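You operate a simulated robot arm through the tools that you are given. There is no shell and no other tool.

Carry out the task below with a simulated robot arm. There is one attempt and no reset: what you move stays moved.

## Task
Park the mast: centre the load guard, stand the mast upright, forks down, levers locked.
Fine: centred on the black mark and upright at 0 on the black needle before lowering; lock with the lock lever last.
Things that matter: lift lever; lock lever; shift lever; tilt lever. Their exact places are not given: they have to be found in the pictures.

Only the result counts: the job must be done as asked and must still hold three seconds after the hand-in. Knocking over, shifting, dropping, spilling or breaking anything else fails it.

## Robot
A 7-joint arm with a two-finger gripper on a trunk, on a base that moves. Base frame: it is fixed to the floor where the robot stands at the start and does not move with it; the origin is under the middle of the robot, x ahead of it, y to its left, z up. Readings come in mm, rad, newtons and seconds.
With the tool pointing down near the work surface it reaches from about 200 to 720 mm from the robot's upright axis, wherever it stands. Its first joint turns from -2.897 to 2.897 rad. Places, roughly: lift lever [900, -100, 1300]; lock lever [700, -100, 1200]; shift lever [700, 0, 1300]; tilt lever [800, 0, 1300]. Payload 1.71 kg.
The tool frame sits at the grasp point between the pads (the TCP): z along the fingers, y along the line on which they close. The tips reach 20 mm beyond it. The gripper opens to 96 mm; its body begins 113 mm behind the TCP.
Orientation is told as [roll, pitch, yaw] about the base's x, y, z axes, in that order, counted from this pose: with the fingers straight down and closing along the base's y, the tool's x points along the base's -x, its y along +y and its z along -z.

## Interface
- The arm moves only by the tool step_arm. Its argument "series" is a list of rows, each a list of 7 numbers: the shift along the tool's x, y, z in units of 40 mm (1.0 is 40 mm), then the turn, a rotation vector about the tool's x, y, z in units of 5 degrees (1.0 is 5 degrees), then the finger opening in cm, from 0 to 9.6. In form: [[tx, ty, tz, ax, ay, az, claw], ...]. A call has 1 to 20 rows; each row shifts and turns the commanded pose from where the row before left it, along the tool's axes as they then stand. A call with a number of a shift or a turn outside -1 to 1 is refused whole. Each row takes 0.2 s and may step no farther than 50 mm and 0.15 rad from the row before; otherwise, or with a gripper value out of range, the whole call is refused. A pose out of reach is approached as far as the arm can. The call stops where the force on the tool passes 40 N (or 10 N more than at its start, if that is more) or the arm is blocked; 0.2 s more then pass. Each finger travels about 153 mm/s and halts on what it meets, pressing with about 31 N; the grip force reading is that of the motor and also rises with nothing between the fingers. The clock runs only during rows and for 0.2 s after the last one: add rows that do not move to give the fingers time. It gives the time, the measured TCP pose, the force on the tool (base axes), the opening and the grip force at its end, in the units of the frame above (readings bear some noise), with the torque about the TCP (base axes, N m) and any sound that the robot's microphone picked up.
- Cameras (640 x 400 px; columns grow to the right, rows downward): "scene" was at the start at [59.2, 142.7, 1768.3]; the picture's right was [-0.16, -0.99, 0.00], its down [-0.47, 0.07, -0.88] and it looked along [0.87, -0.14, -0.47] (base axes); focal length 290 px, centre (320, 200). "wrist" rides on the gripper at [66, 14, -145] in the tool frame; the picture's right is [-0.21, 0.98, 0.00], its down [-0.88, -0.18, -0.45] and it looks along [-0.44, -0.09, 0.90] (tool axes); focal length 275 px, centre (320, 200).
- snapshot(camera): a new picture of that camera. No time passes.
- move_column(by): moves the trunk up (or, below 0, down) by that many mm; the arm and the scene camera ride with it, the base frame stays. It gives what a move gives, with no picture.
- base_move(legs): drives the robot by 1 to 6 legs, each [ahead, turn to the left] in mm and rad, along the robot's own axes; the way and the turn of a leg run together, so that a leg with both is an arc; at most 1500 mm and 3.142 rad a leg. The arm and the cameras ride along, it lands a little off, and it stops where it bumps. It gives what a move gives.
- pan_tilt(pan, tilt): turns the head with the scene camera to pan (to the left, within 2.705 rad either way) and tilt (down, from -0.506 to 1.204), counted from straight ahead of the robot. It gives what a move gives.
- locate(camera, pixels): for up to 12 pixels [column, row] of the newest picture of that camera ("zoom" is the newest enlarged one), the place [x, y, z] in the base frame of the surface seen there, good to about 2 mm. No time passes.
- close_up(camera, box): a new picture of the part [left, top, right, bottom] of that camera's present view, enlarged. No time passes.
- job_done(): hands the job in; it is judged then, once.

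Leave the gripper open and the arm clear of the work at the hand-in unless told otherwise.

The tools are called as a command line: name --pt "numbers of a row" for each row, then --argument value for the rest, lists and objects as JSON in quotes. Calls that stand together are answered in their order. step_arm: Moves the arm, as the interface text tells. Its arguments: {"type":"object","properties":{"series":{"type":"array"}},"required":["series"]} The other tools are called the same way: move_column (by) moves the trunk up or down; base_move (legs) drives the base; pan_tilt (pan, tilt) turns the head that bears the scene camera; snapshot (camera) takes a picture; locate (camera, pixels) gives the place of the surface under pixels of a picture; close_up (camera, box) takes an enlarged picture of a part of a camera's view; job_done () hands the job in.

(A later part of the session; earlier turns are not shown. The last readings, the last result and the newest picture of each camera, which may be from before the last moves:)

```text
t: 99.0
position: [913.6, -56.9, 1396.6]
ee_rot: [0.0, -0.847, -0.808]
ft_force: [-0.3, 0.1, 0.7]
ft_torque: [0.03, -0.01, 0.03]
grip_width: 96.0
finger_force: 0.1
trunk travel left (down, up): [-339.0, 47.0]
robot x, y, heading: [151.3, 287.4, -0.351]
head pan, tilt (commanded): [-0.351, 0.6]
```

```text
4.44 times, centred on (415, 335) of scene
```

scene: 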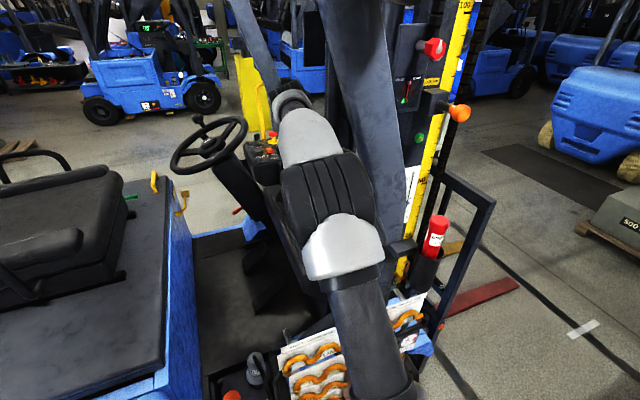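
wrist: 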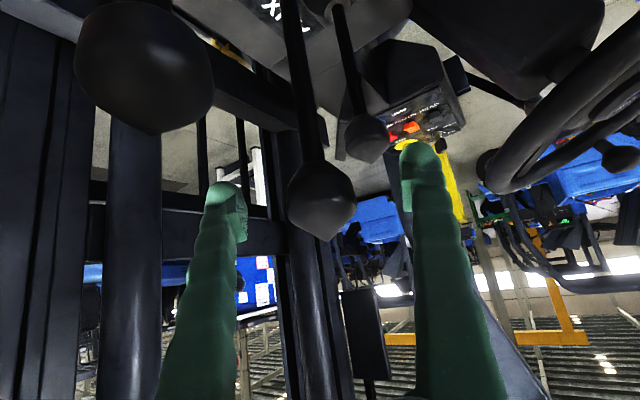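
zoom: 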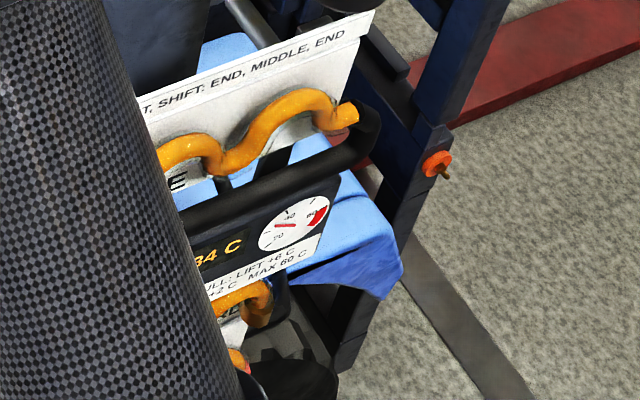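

The oil reads 34 °C — fine. Withdraw from the lift knob, rise, and move back over to where the wrist camera can inspect the lock lever.

step_arm --pt "0 0 -0.79 0 0 0 9.6" --pt "0 0 -0.79 0 0 0 9.6" --pt "0 0 -0.79 0 0 0 9.6" --pt "-0.563 0 -0.495 0 0 0 9.6" --pt "0.54 -0.26 -0.615 0 0 0 9.6" --pt "0.54 -0.26 -0.615 0 0 0 9.6" --pt "0.54 -0.26 -0.615 0 0 0 9.6" --pt "0.54 -0.26 -0.615 0 0 0 9.6" --pt "0.54 -0.26 -0.615 0 0 0 9.6" --pt "0 0 0 0 0 0 9.6"

snapshot --camera "wrist"

close_up --camera "wrist" --box '[120, 0, 260, 90]'

snapshot --camera "scene"

```text
t: 101.2
position: [713.2, 76.6, 1486.1]
ee_rot: [-0.002, -0.849, -0.806]
ft_force: [0.5, 0.7, -0.3]
ft_torque: [0.01, 0.0, 0.01]
grip_width: 95.9
finger_force: 0.0
trunk travel left (down, up): [-339.0, 47.0]
robot x, y, heading: [149.0, 296.1, -0.349]
head pan, tilt (commanded): [-0.351, 0.6]
```

```text
taken
```

wrist: 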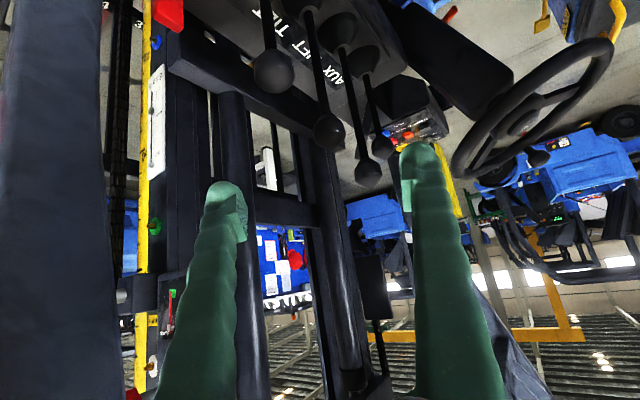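

```text
4.44 times, centred on (190, 45) of wrist
```

zoom: 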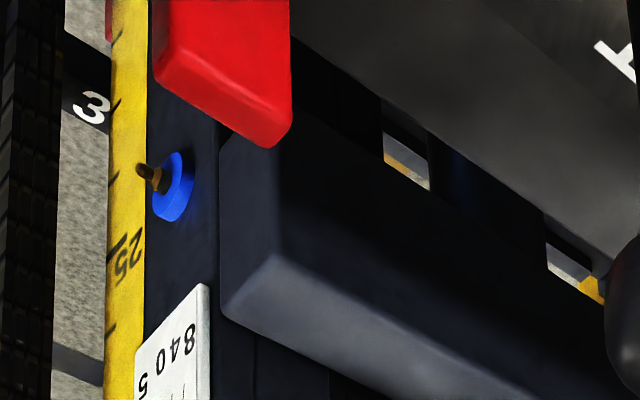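

```text
taken
```

scene: 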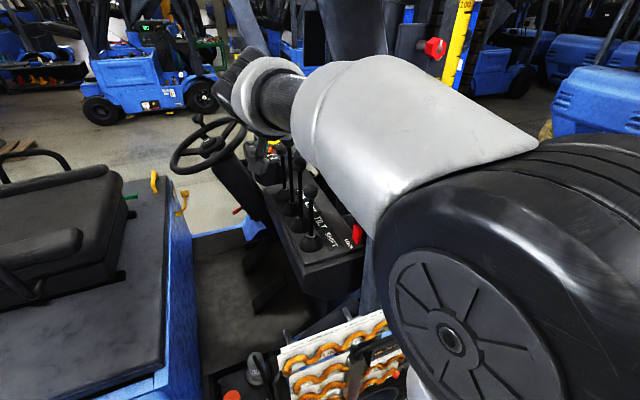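

The scene camera sees the lock lever at (357, 235). Zooming.

close_up --camera "scene" --box '[320, 205, 380, 265]'

close_up --camera "scene" --box '[240, 140, 380, 300]'

```text
6.67 times, centred on (350, 235) of scene
```

zoom: 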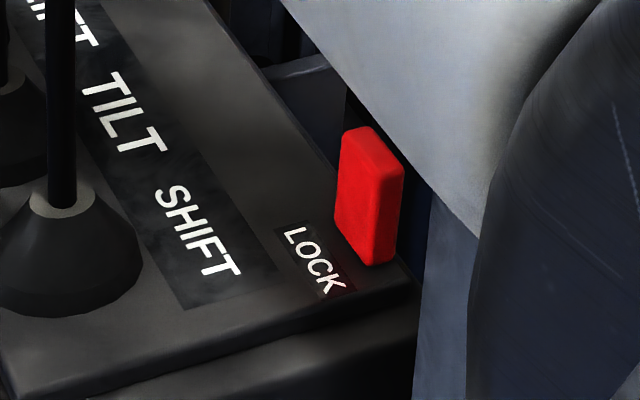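

```text
2.50 times, centred on (310, 220) of scene
```

zoom: 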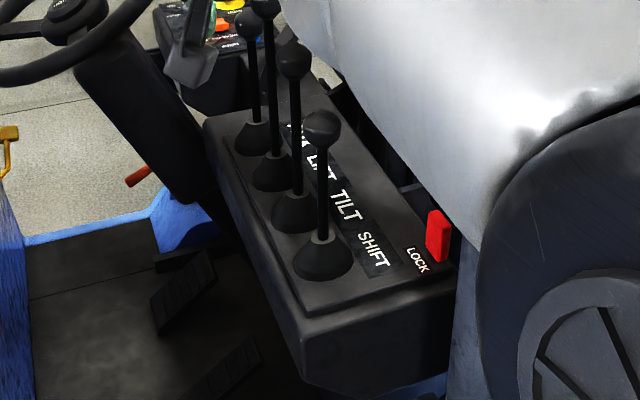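

Before approaching, I'll sample points on the post and around the paddle to know the clearances there.

locate --camera "wrist" --pixels '[[100, 150], [80, 120], [20, 120], [100, 250], [105, 350], [175, 15], [160, 5], [178, 25]]'

close_up --camera "scene" --box '[330, 210, 375, 255]'

locate --camera "zoom" --pixels '[[250, 130], [300, 120], [350, 150], [270, 200], [260, 270], [320, 200], [310, 300], [380, 200], [370, 300], [330, 330], [400, 330], [200, 250]]'

```text
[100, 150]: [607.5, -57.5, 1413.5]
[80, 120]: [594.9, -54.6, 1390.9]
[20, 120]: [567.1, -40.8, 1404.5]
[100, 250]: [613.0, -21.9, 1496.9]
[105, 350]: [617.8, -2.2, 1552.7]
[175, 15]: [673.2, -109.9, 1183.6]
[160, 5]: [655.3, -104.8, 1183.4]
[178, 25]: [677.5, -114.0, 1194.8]
```

```text
8.89 times, centred on (352, 232) of scene
```

zoom: 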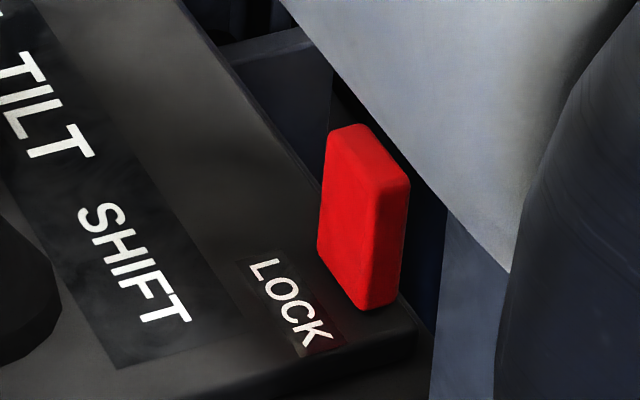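

```text
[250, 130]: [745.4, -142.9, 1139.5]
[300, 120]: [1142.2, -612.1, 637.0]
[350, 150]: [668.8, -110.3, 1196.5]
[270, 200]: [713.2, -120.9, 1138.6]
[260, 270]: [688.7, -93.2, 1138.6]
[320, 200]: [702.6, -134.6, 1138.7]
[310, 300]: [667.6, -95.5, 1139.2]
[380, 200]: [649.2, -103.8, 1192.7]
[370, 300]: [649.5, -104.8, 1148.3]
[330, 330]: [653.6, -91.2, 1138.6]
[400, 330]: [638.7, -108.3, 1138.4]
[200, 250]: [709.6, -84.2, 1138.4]
```

The paddle stands upright at s 645–679, f 112–129, z 1138–1198, with its thin side along the fore-aft direction, so it should flip fore or aft. To reach its rear face between post and shift lever, I'll close the fingers, point them more toward the mast (yaw −45°) in free space, then roll the hand.

step_arm --pt "0.3 -0.3 -0.3 0 0 0 0" --pt "0.3 -0.3 -0.3 0 0 0 0" --pt "0 0 0 0.751 0 0.66 0" --pt "0 0 0 0.751 0 0.66 0" --pt "0 0 0 0.751 0 0.66 0" --pt "0 0 0 0.751 0 0.66 0" --pt "0 0 0 0.751 0 0.66 0" --pt "0 0 0 0.751 0 0.66 0" --pt "0 0 0 0.751 0 0.66 0" --pt "0 0 0 0.751 0 0.66 0" --pt "0 0 0 0.751 0 0.66 0" --pt "0 0 0 0 0 0 0"

snapshot --camera "wrist"

snapshot --camera "scene"

```text
t: 103.8
position: [670.0, 85.0, 1486.9]
ee_rot: [0.001, -0.85, -1.594]
ft_force: [0.0, 0.1, -1.0]
ft_torque: [0.03, -0.04, 0.0]
grip_width: 0.0
finger_force: 29.2
trunk travel left (down, up): [-339.0, 47.0]
robot x, y, heading: [152.5, 299.7, -0.354]
head pan, tilt (commanded): [-0.351, 0.6]
```

```text
taken
```

wrist: 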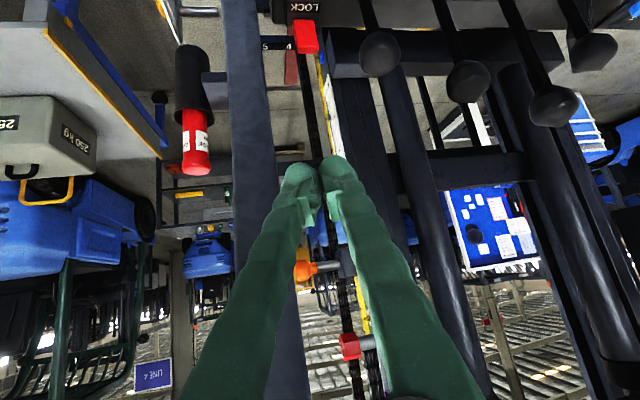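

```text
taken
```

scene: 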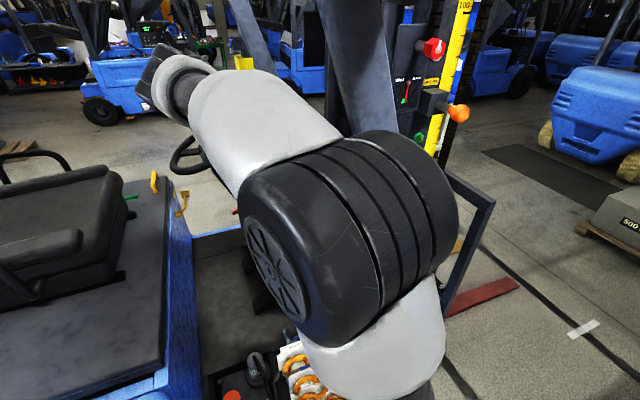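

Yaw reached (-1.594). The paddle shows at (305, 37). Now roll the hand -90° about its axis in two parts, so that its wide side stands upright with the camera toward the post side.

step_arm --pt "0 0 0 0 0 -1 0" --pt "0 0 0 0 0 -1 0" --pt "0 0 0 0 0 -1 0" --pt "0 0 0 0 0 -1 0" --pt "0 0 0 0 0 -1 0" --pt "0 0 0 0 0 -1 0" --pt "0 0 0 0 0 -1 0" --pt "0 0 0 0 0 -1 0" --pt "0 0 0 0 0 -1 0" --pt "0 0 0 0 0 0 0"

snapshot --camera "wrist"

```text
t: 106.0
position: [670.1, 83.8, 1486.3]
ee_rot: [-0.678, -0.56, -0.601]
ft_force: [0.7, -0.7, 0.2]
ft_torque: [0.01, 0.0, -0.01]
grip_width: 0.0
finger_force: 29.4
trunk travel left (down, up): [-339.0, 47.0]
robot x, y, heading: [143.5, 292.3, -0.349]
head pan, tilt (commanded): [-0.351, 0.6]
```

```text
taken
```

wrist: 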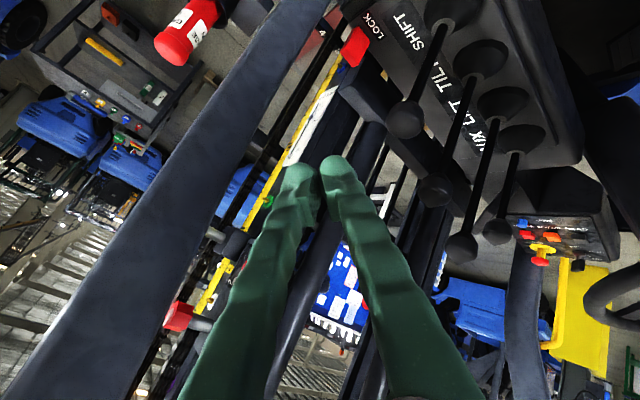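

Half rolled without trouble. Roll another 45°.

step_arm --pt "0 0 0 0 0 -1 0" --pt "0 0 0 0 0 -1 0" --pt "0 0 0 0 0 -1 0" --pt "0 0 0 0 0 -1 0" --pt "0 0 0 0 0 -1 0" --pt "0 0 0 0 0 -1 0" --pt "0 0 0 0 0 -1 0" --pt "0 0 0 0 0 -1 0" --pt "0 0 0 0 0 -1 0" --pt "0 0 0 0 0 0 0"

snapshot --camera "wrist"

snapshot --camera "scene"

```text
t: 108.2
position: [669.7, 86.0, 1484.7]
ee_rot: [-0.851, 0.001, -0.02]
ft_force: [0.2, 0.3, 0.4]
ft_torque: [0.0, 0.03, 0.0]
grip_width: 0.1
finger_force: 29.3
trunk travel left (down, up): [-339.0, 47.0]
robot x, y, heading: [147.8, 295.3, -0.352]
head pan, tilt (commanded): [-0.351, 0.6]
```

```text
taken
```

wrist: 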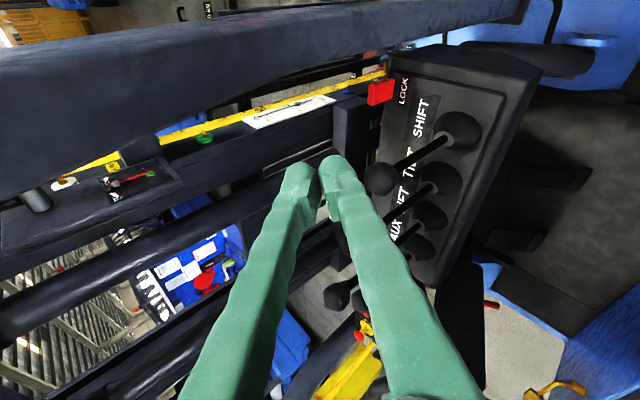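

```text
taken
```

scene: 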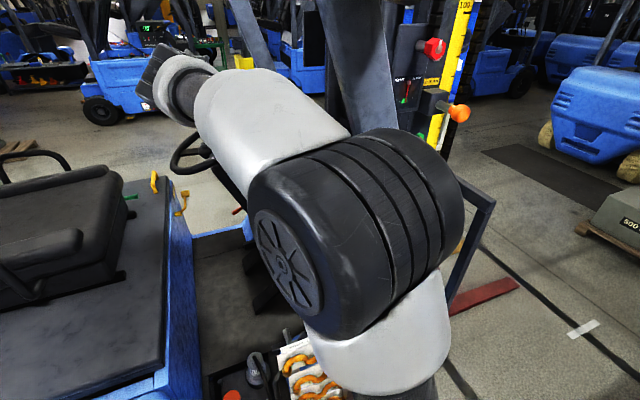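

The hand is now rolled upright (pointing along -y and 41° down). I'll descend to a pre-position about 150 mm short of the paddle: TCP near (666, 35, 1278).

step_arm --pt "0.017 0.508 0.728 0 0 0 0" --pt "0.017 0.508 0.728 0 0 0 0" --pt "0.017 0.508 0.728 0 0 0 0" --pt "0.017 0.508 0.728 0 0 0 0" --pt "0.017 0.508 0.728 0 0 0 0" --pt "0.017 0.508 0.728 0 0 0 0" --pt "0 0 0 0 0 0 0"

snapshot --camera "wrist"

snapshot --camera "scene"

```text
t: 109.8
position: [665.0, 33.9, 1277.5]
ee_rot: [-0.851, -0.001, -0.021]
ft_force: [-0.5, 0.1, -0.1]
ft_torque: [0.03, 0.0, 0.02]
grip_width: 0.0
finger_force: 29.6
trunk travel left (down, up): [-339.0, 47.0]
robot x, y, heading: [146.5, 295.3, -0.347]
head pan, tilt (commanded): [-0.351, 0.6]
```

```text
taken
```

wrist: 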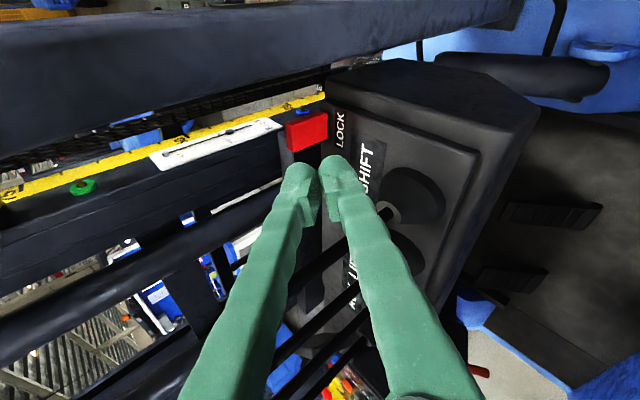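

```text
taken
```

scene: 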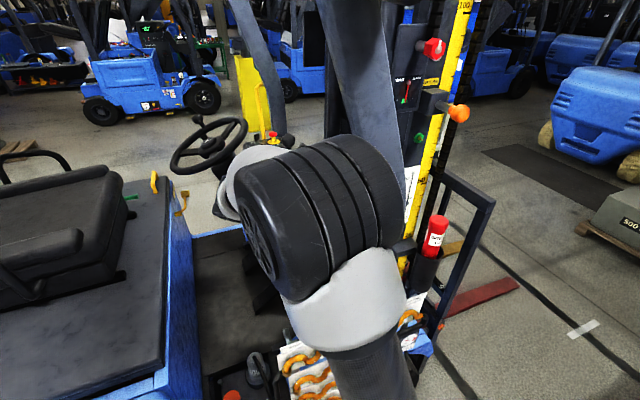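

Good view of the paddle at (307, 130) with the fingertips at (325, 165). I'll zoom and locate the paddle's faces precisely.

close_up --camera "wrist" --box '[260, 90, 380, 180]'

locate --camera "zoom" --pixels '[[160, 150], [250, 120], [330, 100], [170, 230], [260, 200], [345, 180], [150, 260], [250, 250], [340, 220], [130, 200], [360, 140], [250, 280]]'

```text
4.44 times, centred on (320, 135) of wrist
```

zoom: 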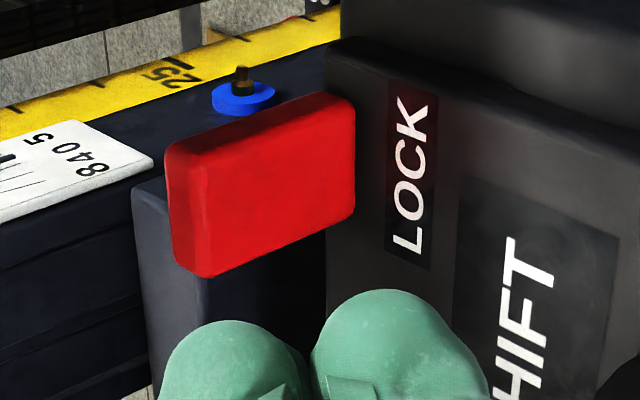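

```text
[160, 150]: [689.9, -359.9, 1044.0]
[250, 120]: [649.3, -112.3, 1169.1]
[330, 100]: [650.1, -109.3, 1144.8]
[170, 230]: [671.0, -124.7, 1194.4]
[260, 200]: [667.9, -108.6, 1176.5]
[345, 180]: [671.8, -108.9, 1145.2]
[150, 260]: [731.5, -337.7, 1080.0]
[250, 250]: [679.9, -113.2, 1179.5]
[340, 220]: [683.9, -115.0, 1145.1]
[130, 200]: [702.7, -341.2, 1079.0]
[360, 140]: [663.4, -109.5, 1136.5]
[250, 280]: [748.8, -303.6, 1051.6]
```

The paddle's rear face is a vertical plane at f≈128.6. Advance 120 mm toward it along the fingers.

step_arm --pt "0 0 0.75 0 0 0 0" --pt "0 0 0.75 0 0 0 0" --pt "0 0 0.75 0 0 0 0" --pt "0 0 0.75 0 0 0 0" --pt "0 0 0 0 0 0 0"

snapshot --camera "wrist"

close_up --camera "wrist" --box '[240, 60, 400, 200]'

```text
t: 111.0
position: [662.7, -55.0, 1199.4]
ee_rot: [-0.85, -0.001, -0.021]
ft_force: [-0.1, 0.4, -1.0]
ft_torque: [-0.02, 0.02, 0.01]
grip_width: 0.1
finger_force: 29.9
trunk travel left (down, up): [-339.0, 47.0]
robot x, y, heading: [149.8, 291.7, -0.353]
head pan, tilt (commanded): [-0.351, 0.6]
```

```text
taken
```

wrist: 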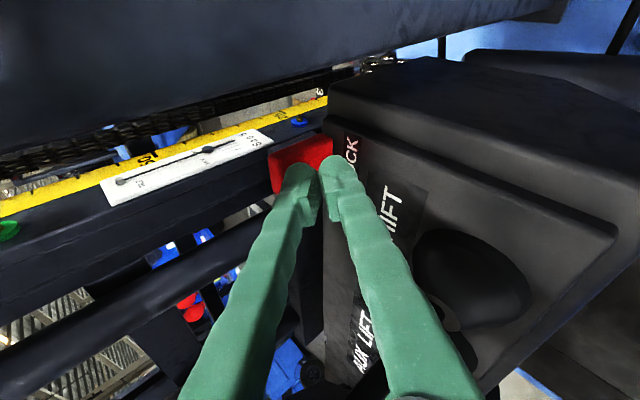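

```text
2.86 times, centred on (320, 130) of wrist
```

zoom: 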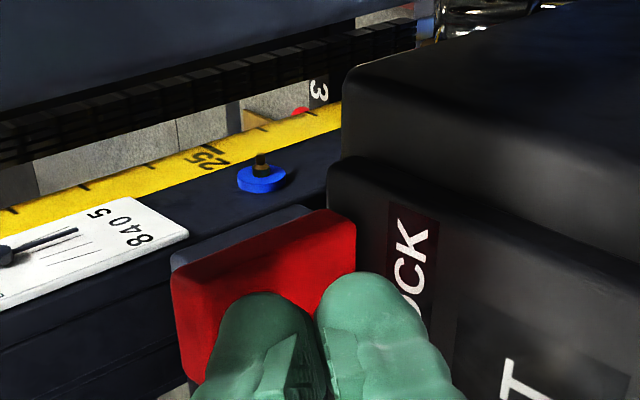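

Almost touching. Continue in small steps (12 mm each) and watch the force.

step_arm --pt "0 0 0.3 0 0 0 0" --pt "0 0 0.3 0 0 0 0" --pt "0 0 0 0 0 0 0"

close_up --camera "wrist" --box '[240, 60, 400, 200]'

```text
t: 111.8
position: [663.9, -74.2, 1182.9]
ee_rot: [-0.85, -0.001, -0.022]
ft_force: [0.4, -0.2, -0.2]
ft_torque: [0.01, 0.0, -0.02]
grip_width: 0.0
finger_force: 30.4
trunk travel left (down, up): [-339.0, 47.0]
robot x, y, heading: [145.1, 294.1, -0.351]
head pan, tilt (commanded): [-0.351, 0.6]
```

```text
2.86 times, centred on (320, 130) of wrist
```

zoom: 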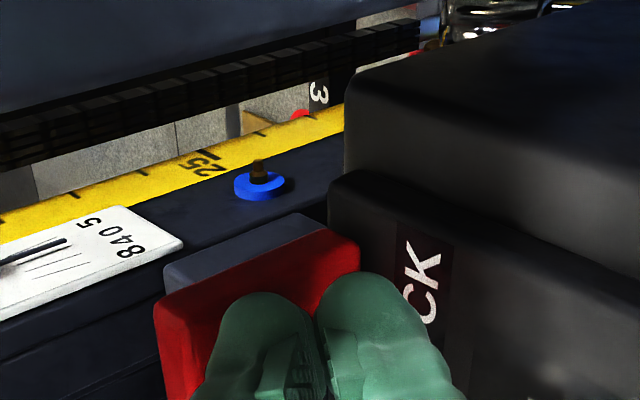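

No contact yet. Now move straight toward the mast (-f) in 8 mm steps.

step_arm --pt "0.069 -0.124 0.141 0 0 0 0" --pt "0.069 -0.124 0.141 0 0 0 0" --pt "0 0 0 0 0 0 0"

close_up --camera "wrist" --box '[240, 60, 400, 200]'

```text
t: 112.6
position: [660.3, -82.6, 1183.4]
ee_rot: [-0.849, -0.001, -0.017]
ft_force: [4.5, 24.7, 1.1]
ft_torque: [-0.09, 0.05, -0.15]
grip_width: 0.0
finger_force: 29.6
trunk travel left (down, up): [-339.0, 47.0]
robot x, y, heading: [148.8, 292.0, -0.351]
head pan, tilt (commanded): [-0.351, 0.6]
```

```text
2.86 times, centred on (320, 130) of wrist
```

zoom: 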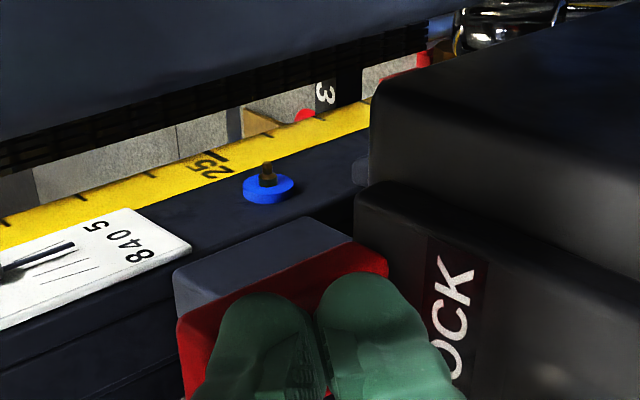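

Firm resistance (25 N). I'll push a few mm more to see whether it yields below the 40 N limit.

step_arm --pt "0.034 -0.062 0.07 0 0 0 0" --pt "0 0 0 0 0 0 0"

close_up --camera "wrist" --box '[240, 60, 400, 200]'

locate --camera "zoom" --pixels '[[250, 265], [330, 235], [200, 330], [360, 265], [250, 285]]'

```text
t: 113.2
position: [636.8, -85.4, 1193.3]
ee_rot: [-0.848, -0.018, -0.016]
ft_force: [-1.1, -1.6, -0.3]
ft_torque: [0.06, -0.09, 0.11]
grip_width: 0.0
finger_force: 29.8
trunk travel left (down, up): [-339.0, 47.0]
robot x, y, heading: [149.2, 292.4, -0.354]
head pan, tilt (commanded): [-0.351, 0.6]
stopped in row 2: the force on the tool passed its limit at 40 N (the readings are from after the stop); the commanded pose is now the measured one
```

```text
2.86 times, centred on (320, 130) of wrist
```

zoom: 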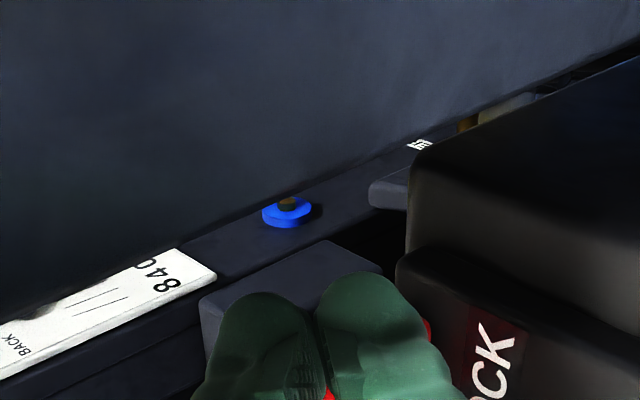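

```text
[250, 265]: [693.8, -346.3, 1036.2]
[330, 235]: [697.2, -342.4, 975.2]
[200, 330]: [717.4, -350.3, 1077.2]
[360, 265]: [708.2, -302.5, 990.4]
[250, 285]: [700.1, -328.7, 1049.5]
```

The fingertip slipped sideways off the paddle (TCP now at x=637). I'll look at the situation before doing anything else.

snapshot --camera "wrist"

snapshot --camera "scene"

```text
taken
```

wrist: 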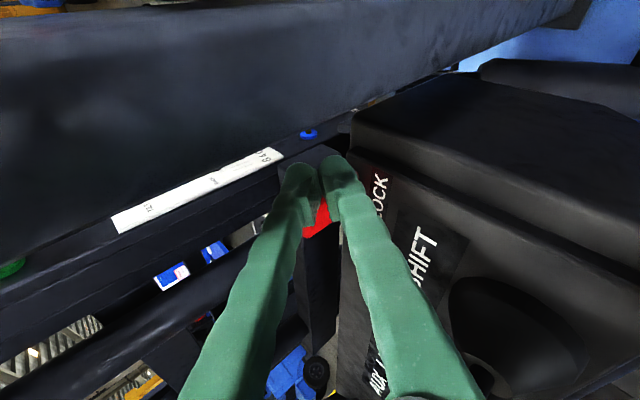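

```text
taken
```

scene: 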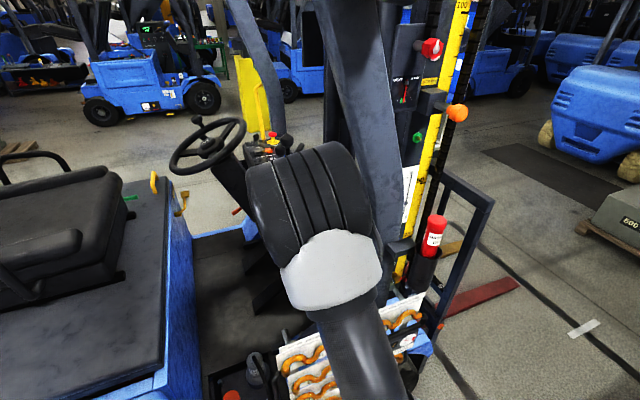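

I'll back off 60 mm and recentre (+25 mm in x), then check the paddle.

step_arm --pt "0 0 -0.75 0 0 0 0" --pt "0 0 -0.75 0 0 0 0" --pt "-0.62 0 0 0 0 0 0" --pt "0 0 0 0 0 0 0"

snapshot --camera "wrist"

close_up --camera "wrist" --box '[240, 60, 400, 200]'

locate --camera "zoom" --pixels '[[200, 250], [260, 250], [320, 230], [200, 300], [250, 280], [300, 260], [330, 260]]'

```text
t: 114.2
position: [666.0, -36.0, 1233.6]
ee_rot: [-0.848, -0.016, -0.013]
ft_force: [0.2, 0.8, 0.0]
ft_torque: [0.01, -0.03, 0.05]
grip_width: 0.0
finger_force: 28.9
trunk travel left (down, up): [-339.0, 47.0]
robot x, y, heading: [147.1, 294.4, -0.349]
head pan, tilt (commanded): [-0.351, 0.6]
```

```text
taken
```

wrist: 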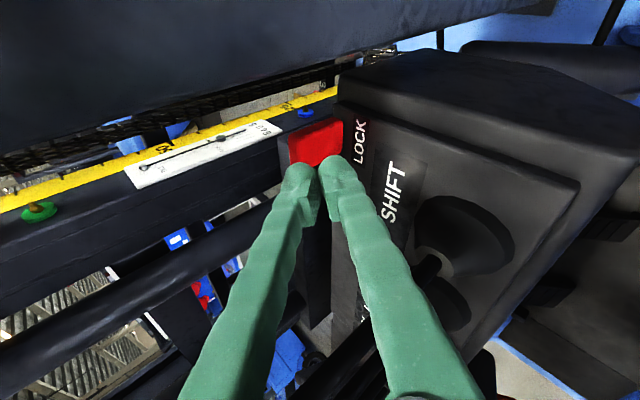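

```text
2.86 times, centred on (320, 130) of wrist
```

zoom: 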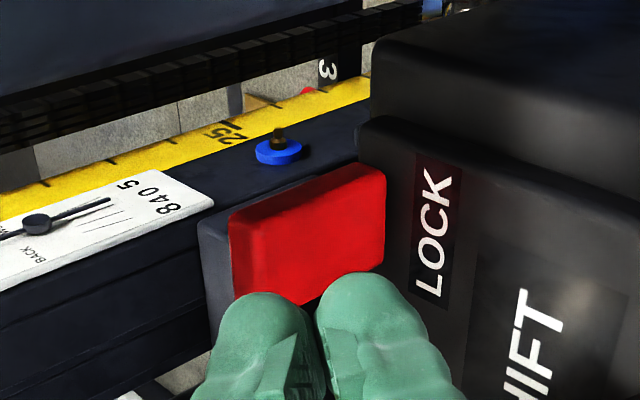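

```text
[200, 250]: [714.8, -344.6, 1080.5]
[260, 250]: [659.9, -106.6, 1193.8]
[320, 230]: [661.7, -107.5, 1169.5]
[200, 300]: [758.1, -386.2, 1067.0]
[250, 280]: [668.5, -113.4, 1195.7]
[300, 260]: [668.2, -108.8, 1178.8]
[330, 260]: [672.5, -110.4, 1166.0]
```

The paddle hasn't moved — forward is a dead stop, so it should flip toward the driver. I'll tilt the tool 15° steeper, open the fingers to 60 mm and place them over the paddle's top (one finger in front, one behind), starting above it.

step_arm --pt "0 0 0 -1 0 0 0" --pt "0 0 0 -1 0 0 0" --pt "0 0 0 -1 0 0 0" --pt "0 0 0 0 0 0 6.0" --pt "0 0 0 0 0 0 6.0" --pt "0 -0.94 0.42 0 0 0 6.0" --pt "0 0 0 0 0 0 6.0"

snapshot --camera "wrist"

close_up --camera "wrist" --box '[220, 70, 420, 210]'

```text
t: 115.8
position: [666.5, -75.8, 1239.4]
ee_rot: [-0.586, -0.017, -0.015]
ft_force: [0.3, -0.6, 0.5]
ft_torque: [0.03, -0.03, 0.02]
grip_width: 60.1
finger_force: 0.0
trunk travel left (down, up): [-339.0, 47.0]
robot x, y, heading: [147.2, 294.3, -0.354]
head pan, tilt (commanded): [-0.351, 0.6]
```

```text
taken
```

wrist: 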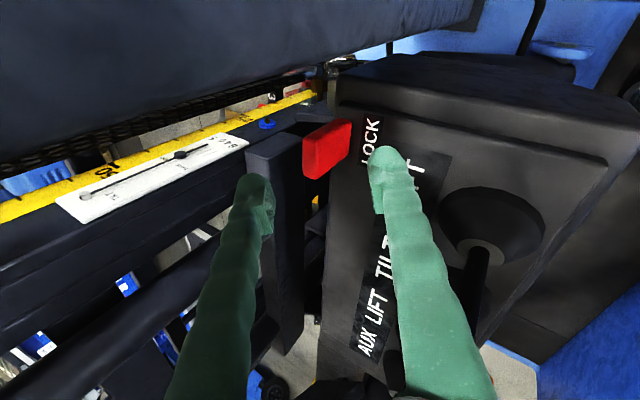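

```text
2.86 times, centred on (320, 140) of wrist
```

zoom: 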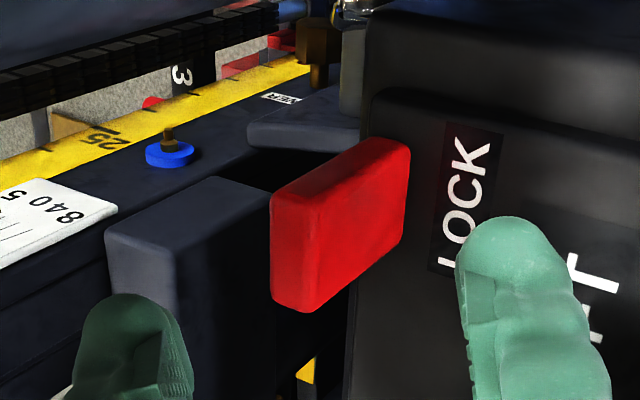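

The paddle sits between the open fingers. Descend 36 mm, check, then the rest.

step_arm --pt "0 0 0.45 0 0 0 6.0" --pt "0 0 0.45 0 0 0 6.0" --pt "0 0 0 0 0 0 6.0"

close_up --camera "wrist" --box '[220, 70, 420, 210]'

```text
t: 116.6
position: [667.0, -96.6, 1207.6]
ee_rot: [-0.587, -0.017, -0.013]
ft_force: [-0.3, 0.1, -0.4]
ft_torque: [-0.02, 0.01, -0.03]
grip_width: 60.0
finger_force: 0.0
trunk travel left (down, up): [-339.0, 47.0]
robot x, y, heading: [147.2, 292.2, -0.345]
head pan, tilt (commanded): [-0.351, 0.6]
```

```text
2.86 times, centred on (320, 140) of wrist
```

zoom: 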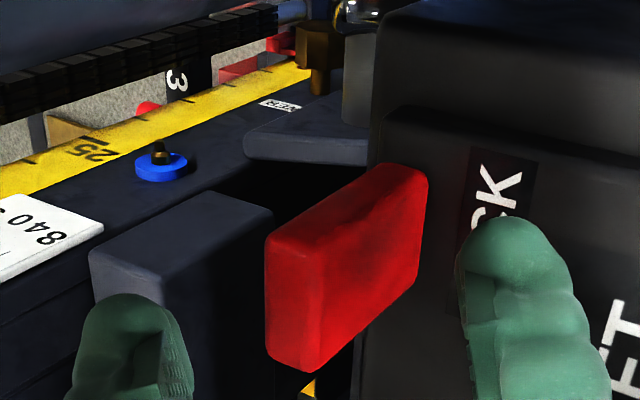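

Good alignment. Descend 18 mm more and close to 40 mm.

step_arm --pt "0 0 0.45 0 0 0 6.0" --pt "0 0 0 0 0 0 4.0" --pt "0 0 0 0 0 0 4.0"

close_up --camera "wrist" --box '[220, 70, 420, 210]'

```text
t: 117.4
position: [666.6, -107.9, 1192.4]
ee_rot: [-0.588, -0.017, -0.016]
ft_force: [-0.1, 0.5, -0.7]
ft_torque: [0.01, 0.03, 0.0]
grip_width: 39.9
finger_force: 0.0
trunk travel left (down, up): [-339.0, 47.0]
robot x, y, heading: [142.7, 294.4, -0.35]
head pan, tilt (commanded): [-0.351, 0.6]
```

```text
2.86 times, centred on (320, 140) of wrist
```

zoom: 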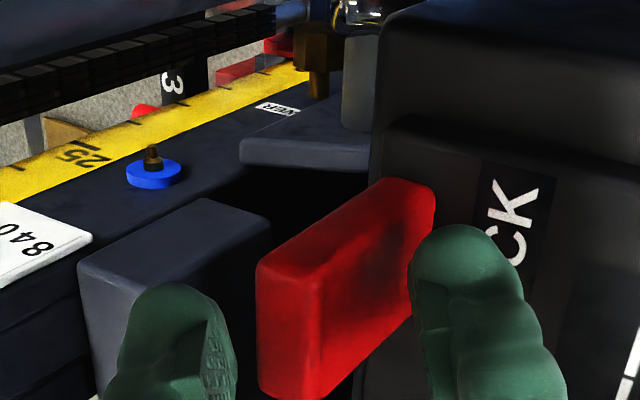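

The upper finger is in front of the paddle, the lower behind it. Now pull gently toward the driver (+f), 8 mm steps.

step_arm --pt "-0.069 0.156 -0.104 0 0 0 4.0" --pt "-0.069 0.156 -0.104 0 0 0 4.0" --pt "0 0 0 0 0 0 4.0"

close_up --camera "wrist" --box '[220, 70, 420, 210]'

```text
t: 118.2
position: [672.2, -93.3, 1193.6]
ee_rot: [-0.587, -0.017, -0.014]
ft_force: [-0.9, -2.2, 0.7]
ft_torque: [0.0, 0.0, -0.07]
grip_width: 41.0
finger_force: 0.6
trunk travel left (down, up): [-339.0, 47.0]
robot x, y, heading: [147.9, 294.6, -0.352]
head pan, tilt (commanded): [-0.351, 0.6]
```

```text
2.86 times, centred on (320, 140) of wrist
```

zoom: 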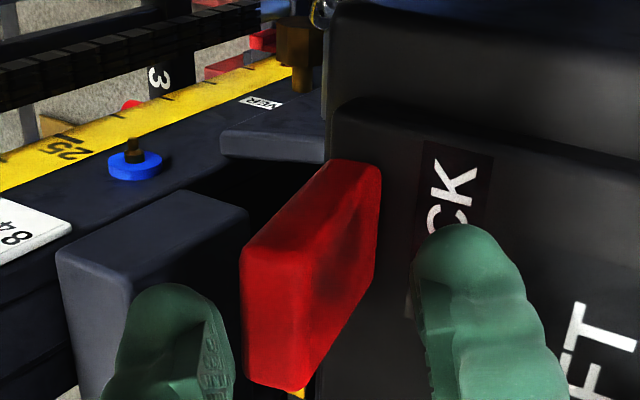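

Light contact (2–3 N) and the paddle seems to be turning. Continue pulling.

step_arm --pt "-0.069 0.156 -0.104 0 0 0 4.0" --pt "-0.069 0.156 -0.104 0 0 0 4.0" --pt "0 0 0 0 0 0 4.0"

close_up --camera "wrist" --box '[220, 70, 420, 210]'

locate --camera "zoom" --pixels '[[290, 260], [320, 220], [260, 270], [280, 330], [350, 180], [330, 280]]'

```text
t: 119.0
position: [678.6, -78.3, 1193.8]
ee_rot: [-0.587, -0.017, -0.012]
ft_force: [-1.1, -0.6, -0.4]
ft_torque: [0.01, -0.14, 0.12]
grip_width: 40.0
finger_force: 0.5
trunk travel left (down, up): [-339.0, 47.0]
robot x, y, heading: [148.4, 293.1, -0.351]
head pan, tilt (commanded): [-0.351, 0.6]
```

```text
2.86 times, centred on (320, 140) of wrist
```

zoom: 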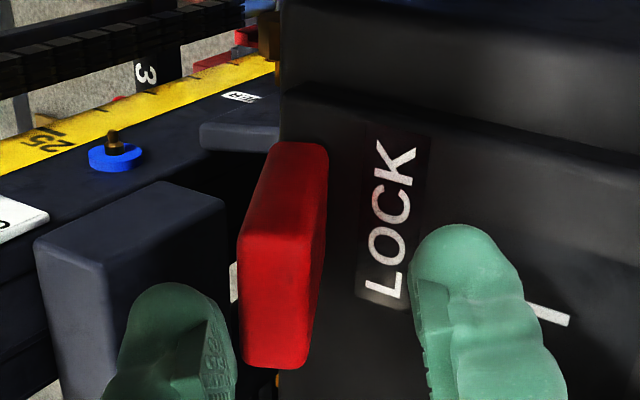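

```text
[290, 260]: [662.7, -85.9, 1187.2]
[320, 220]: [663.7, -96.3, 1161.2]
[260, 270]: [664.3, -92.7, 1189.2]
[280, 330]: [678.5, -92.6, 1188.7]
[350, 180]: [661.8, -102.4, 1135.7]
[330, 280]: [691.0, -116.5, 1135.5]
```

It flips toward the driver easily: the top has moved ~18 mm back (≈20°). Keep pulling, following the arc slightly downward.

step_arm --pt "-0.069 0.197 -0.042 0 0 0 4.0" --pt "-0.069 0.197 -0.042 0 0 0 4.0" --pt "0 0 0 0 0 0 4.0"

close_up --camera "wrist" --box '[220, 70, 420, 210]'

locate --camera "zoom" --pixels '[[290, 260], [250, 270], [270, 330], [300, 200], [310, 280], [230, 250]]'

```text
t: 119.8
position: [682.3, -62.9, 1189.6]
ee_rot: [-0.585, -0.016, -0.014]
ft_force: [-8.9, 1.0, 3.0]
ft_torque: [0.05, -1.44, 0.68]
grip_width: 40.0
finger_force: 0.1
trunk travel left (down, up): [-339.0, 47.0]
robot x, y, heading: [146.4, 292.5, -0.348]
head pan, tilt (commanded): [-0.351, 0.6]
```

```text
2.86 times, centred on (320, 140) of wrist
```

zoom: 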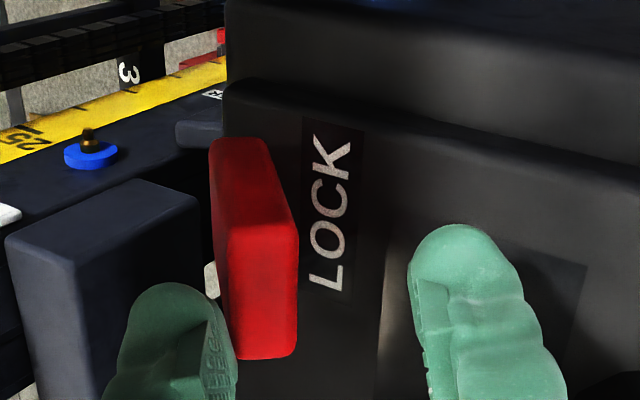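

```text
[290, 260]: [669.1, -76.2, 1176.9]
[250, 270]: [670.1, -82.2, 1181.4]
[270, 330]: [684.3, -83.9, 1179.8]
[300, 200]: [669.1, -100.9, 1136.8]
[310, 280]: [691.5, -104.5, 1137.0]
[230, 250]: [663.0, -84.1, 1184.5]
```

There's a sideways force (-9 N in x, torque arm at knob height): the hand is grazing the shift knob. I'll shift 14 mm away from it (-x) immediately and check.

step_arm --pt "0.35 0 0 0 0 0 4.0" --pt "0 0 0 0 0 0 4.0"

snapshot --camera "wrist"

snapshot --camera "scene"

```text
t: 120.4
position: [671.0, -61.3, 1187.4]
ee_rot: [-0.587, -0.017, -0.013]
ft_force: [0.9, 0.2, 0.4]
ft_torque: [0.04, 0.05, 0.0]
grip_width: 39.8
finger_force: 0.1
trunk travel left (down, up): [-339.0, 47.0]
robot x, y, heading: [150.9, 295.6, -0.351]
head pan, tilt (commanded): [-0.351, 0.6]
```

```text
taken
```

wrist: 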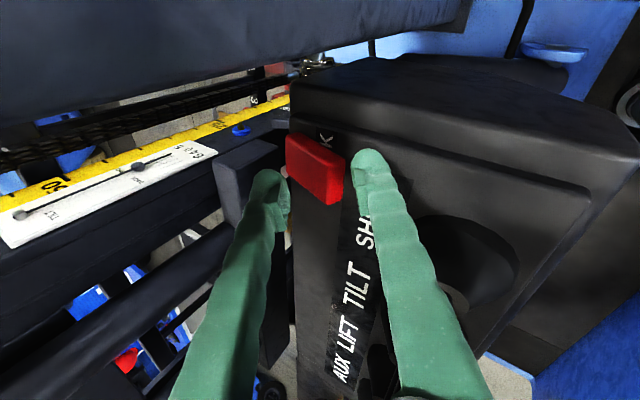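

```text
taken
```

scene: 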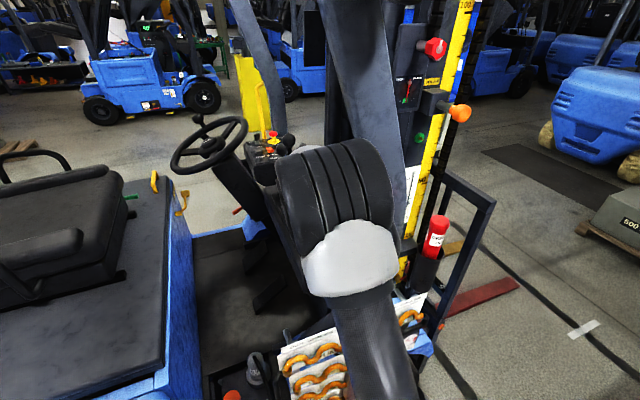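

Contact is gone. Check that the guard hasn't shifted.

locate --camera "scene" --pixels '[[490, 205], [488, 208], [484, 212], [465, 240], [480, 225], [500, 285]]'

close_up --camera "wrist" --box '[220, 70, 420, 210]'

locate --camera "zoom" --pixels '[[260, 270], [230, 230], [300, 330], [330, 300], [340, 350], [300, 250]]'

```text
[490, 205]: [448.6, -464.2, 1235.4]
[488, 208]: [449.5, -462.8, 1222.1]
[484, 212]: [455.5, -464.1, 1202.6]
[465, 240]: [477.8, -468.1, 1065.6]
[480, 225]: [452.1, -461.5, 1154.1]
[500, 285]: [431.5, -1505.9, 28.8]
```

```text
2.86 times, centred on (320, 140) of wrist
```

zoom: 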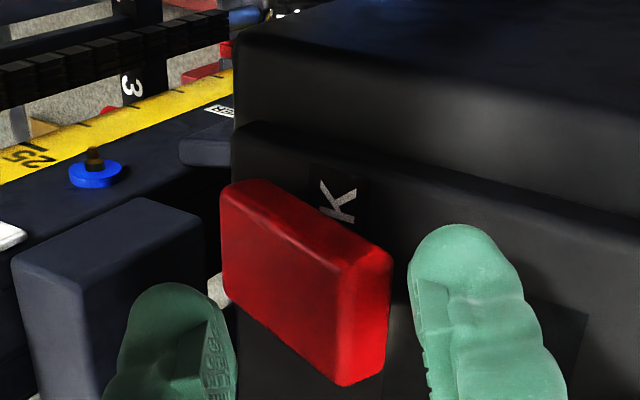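

```text
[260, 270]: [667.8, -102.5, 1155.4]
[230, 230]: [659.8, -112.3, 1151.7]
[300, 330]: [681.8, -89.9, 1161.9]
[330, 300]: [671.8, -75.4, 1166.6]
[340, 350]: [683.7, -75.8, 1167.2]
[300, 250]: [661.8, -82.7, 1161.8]
```

The guard is unchanged (448.6, -464.2). The lock paddle has flipped over toward the driver by itself — its face now lies ~20° above horizontal. I'll back off upward and look at it from above.

step_arm --pt "0 0 -0.75 0 0 0 4.0" --pt "0 0 -0.75 0 0 0 4.0" --pt "0 0 0 0 0 0 4.0"

snapshot --camera "wrist"

close_up --camera "wrist" --box '[240, 80, 400, 200]'

locate --camera "zoom" --pixels '[[240, 180], [280, 180], [320, 180], [260, 220], [300, 220], [340, 230], [360, 200], [380, 220], [370, 260], [300, 260], [240, 210]]'

```text
t: 121.2
position: [668.8, -30.0, 1237.9]
ee_rot: [-0.587, -0.016, -0.015]
ft_force: [0.5, -0.1, 0.4]
ft_torque: [0.01, 0.01, -0.02]
grip_width: 40.3
finger_force: 0.0
trunk travel left (down, up): [-339.0, 47.0]
robot x, y, heading: [148.8, 292.8, -0.351]
head pan, tilt (commanded): [-0.351, 0.6]
```

```text
taken
```

wrist: 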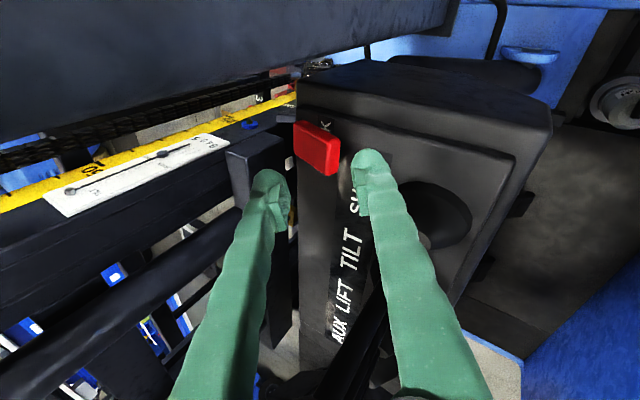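

```text
3.33 times, centred on (320, 140) of wrist
```

zoom: 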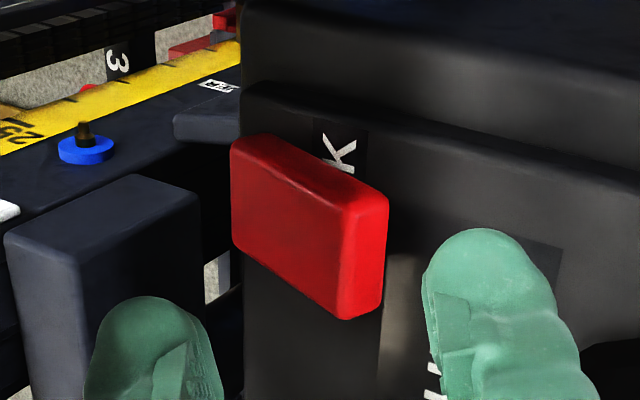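

```text
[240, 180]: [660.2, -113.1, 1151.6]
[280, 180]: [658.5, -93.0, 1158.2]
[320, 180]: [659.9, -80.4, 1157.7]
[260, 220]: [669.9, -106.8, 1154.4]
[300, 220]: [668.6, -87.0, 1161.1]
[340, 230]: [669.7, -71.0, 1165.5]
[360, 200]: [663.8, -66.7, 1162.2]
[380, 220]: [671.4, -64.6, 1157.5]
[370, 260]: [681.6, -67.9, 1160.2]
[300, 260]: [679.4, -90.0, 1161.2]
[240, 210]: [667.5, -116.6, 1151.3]
```

The paddle now lies at about 18° above the console (flipped ~72°). I'll close the fingers and press it down gently to make sure it is at its end stop.

step_arm --pt "0 0 0 0 0 0 0" --pt "0 0 0 0 0 0 0" --pt "0 -0.21 0.63 0 0 0 0" --pt "0 -0.21 0.63 0 0 0 0" --pt "0 0.083 0.125 0 0 0 0" --pt "0 0 0 0 0 0 0"

close_up --camera "wrist" --box '[240, 80, 400, 200]'

```text
t: 122.6
position: [669.1, -72.1, 1198.9]
ee_rot: [-0.586, -0.018, -0.013]
ft_force: [0.0, -0.9, 0.8]
ft_torque: [0.03, -0.01, -0.03]
grip_width: 0.0
finger_force: 29.6
trunk travel left (down, up): [-339.0, 47.0]
robot x, y, heading: [149.2, 290.2, -0.349]
head pan, tilt (commanded): [-0.351, 0.6]
```

```text
3.33 times, centred on (320, 140) of wrist
```

zoom: 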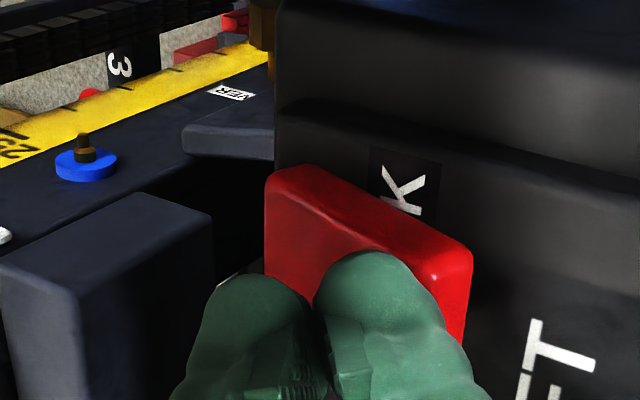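

Not touching yet. Press down in 4 mm steps.

step_arm --pt "0 0.055 0.083 0 0 0 0" --pt "0 0.055 0.083 0 0 0 0" --pt "0 0 0 0 0 0 0"

close_up --camera "wrist" --box '[240, 80, 400, 200]'

```text
t: 123.4
position: [670.7, -71.7, 1190.3]
ee_rot: [-0.587, -0.018, -0.014]
ft_force: [-0.1, 1.3, -0.1]
ft_torque: [0.0, -0.01, -0.03]
grip_width: 0.0
finger_force: 29.5
trunk travel left (down, up): [-339.0, 47.0]
robot x, y, heading: [152.2, 293.4, -0.35]
head pan, tilt (commanded): [-0.351, 0.6]
```

```text
3.33 times, centred on (320, 140) of wrist
```

zoom: 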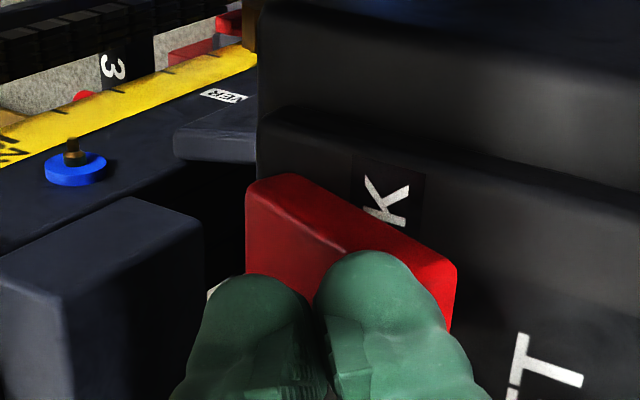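

step_arm --pt "0 0.055 0.083 0 0 0 0" --pt "0 0.055 0.083 0 0 0 0" --pt "0 0 0 0 0 0 0"

close_up --camera "wrist" --box '[240, 80, 400, 200]'

```text
t: 124.2
position: [669.5, -72.2, 1186.5]
ee_rot: [-0.59, -0.022, -0.012]
ft_force: [1.6, -0.5, 25.4]
ft_torque: [0.13, 0.03, -0.09]
grip_width: 0.1
finger_force: 29.7
trunk travel left (down, up): [-339.0, 47.0]
robot x, y, heading: [144.1, 295.1, -0.353]
head pan, tilt (commanded): [-0.351, 0.6]
```

```text
3.33 times, centred on (320, 140) of wrist
```

zoom: 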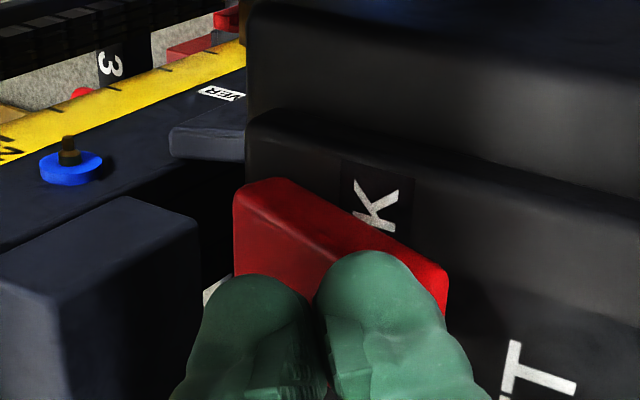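

25 N of reaction: the lever is firmly at its end stop — locked. Back off carefully along the finger axis (slightly away from the shift knob), then rise.

step_arm --pt "0.2 0 -0.5 0 0 0 0" --pt "0 0 -0.9 0 0 0 0" --pt "0 0 -0.9 0 0 0 0" --pt "0 0 -0.9 0 0 0 0" --pt "0 0 -0.9 0 0 0 0" --pt "0 -0.5 -0.75 0 0 0 0" --pt "0 -0.5 -0.75 0 0 0 0" --pt "0 -0.5 -0.75 0 0 0 0" --pt "0 0 0 0 0 0 0"

snapshot --camera "wrist"

snapshot --camera "scene"

```text
t: 126.2
position: [661.5, 19.9, 1429.9]
ee_rot: [-0.587, -0.015, -0.012]
ft_force: [-0.3, 0.0, 0.4]
ft_torque: [0.02, 0.01, -0.01]
grip_width: 0.0
finger_force: 29.5
trunk travel left (down, up): [-339.0, 47.0]
robot x, y, heading: [151.6, 294.9, -0.35]
head pan, tilt (commanded): [-0.351, 0.6]
```

```text
taken
```

wrist: 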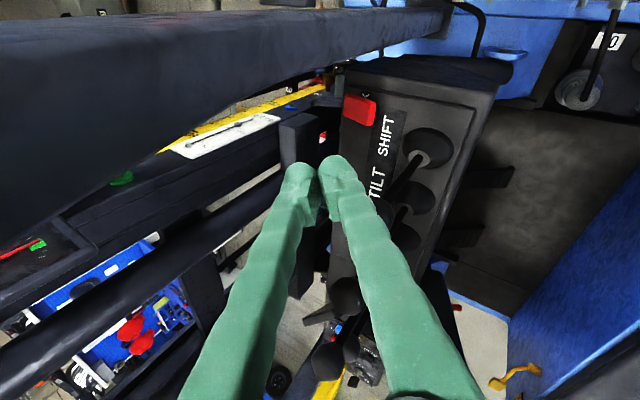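

```text
taken
```

scene: 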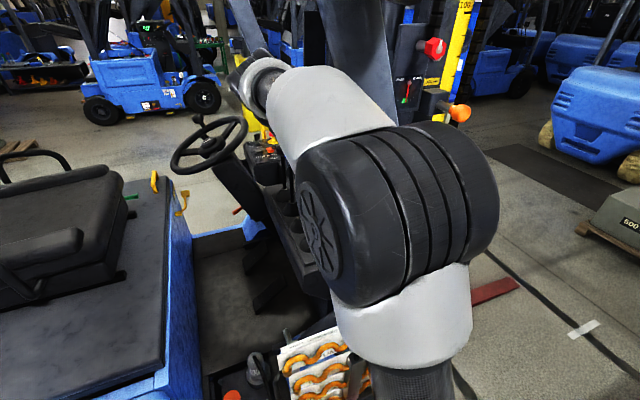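

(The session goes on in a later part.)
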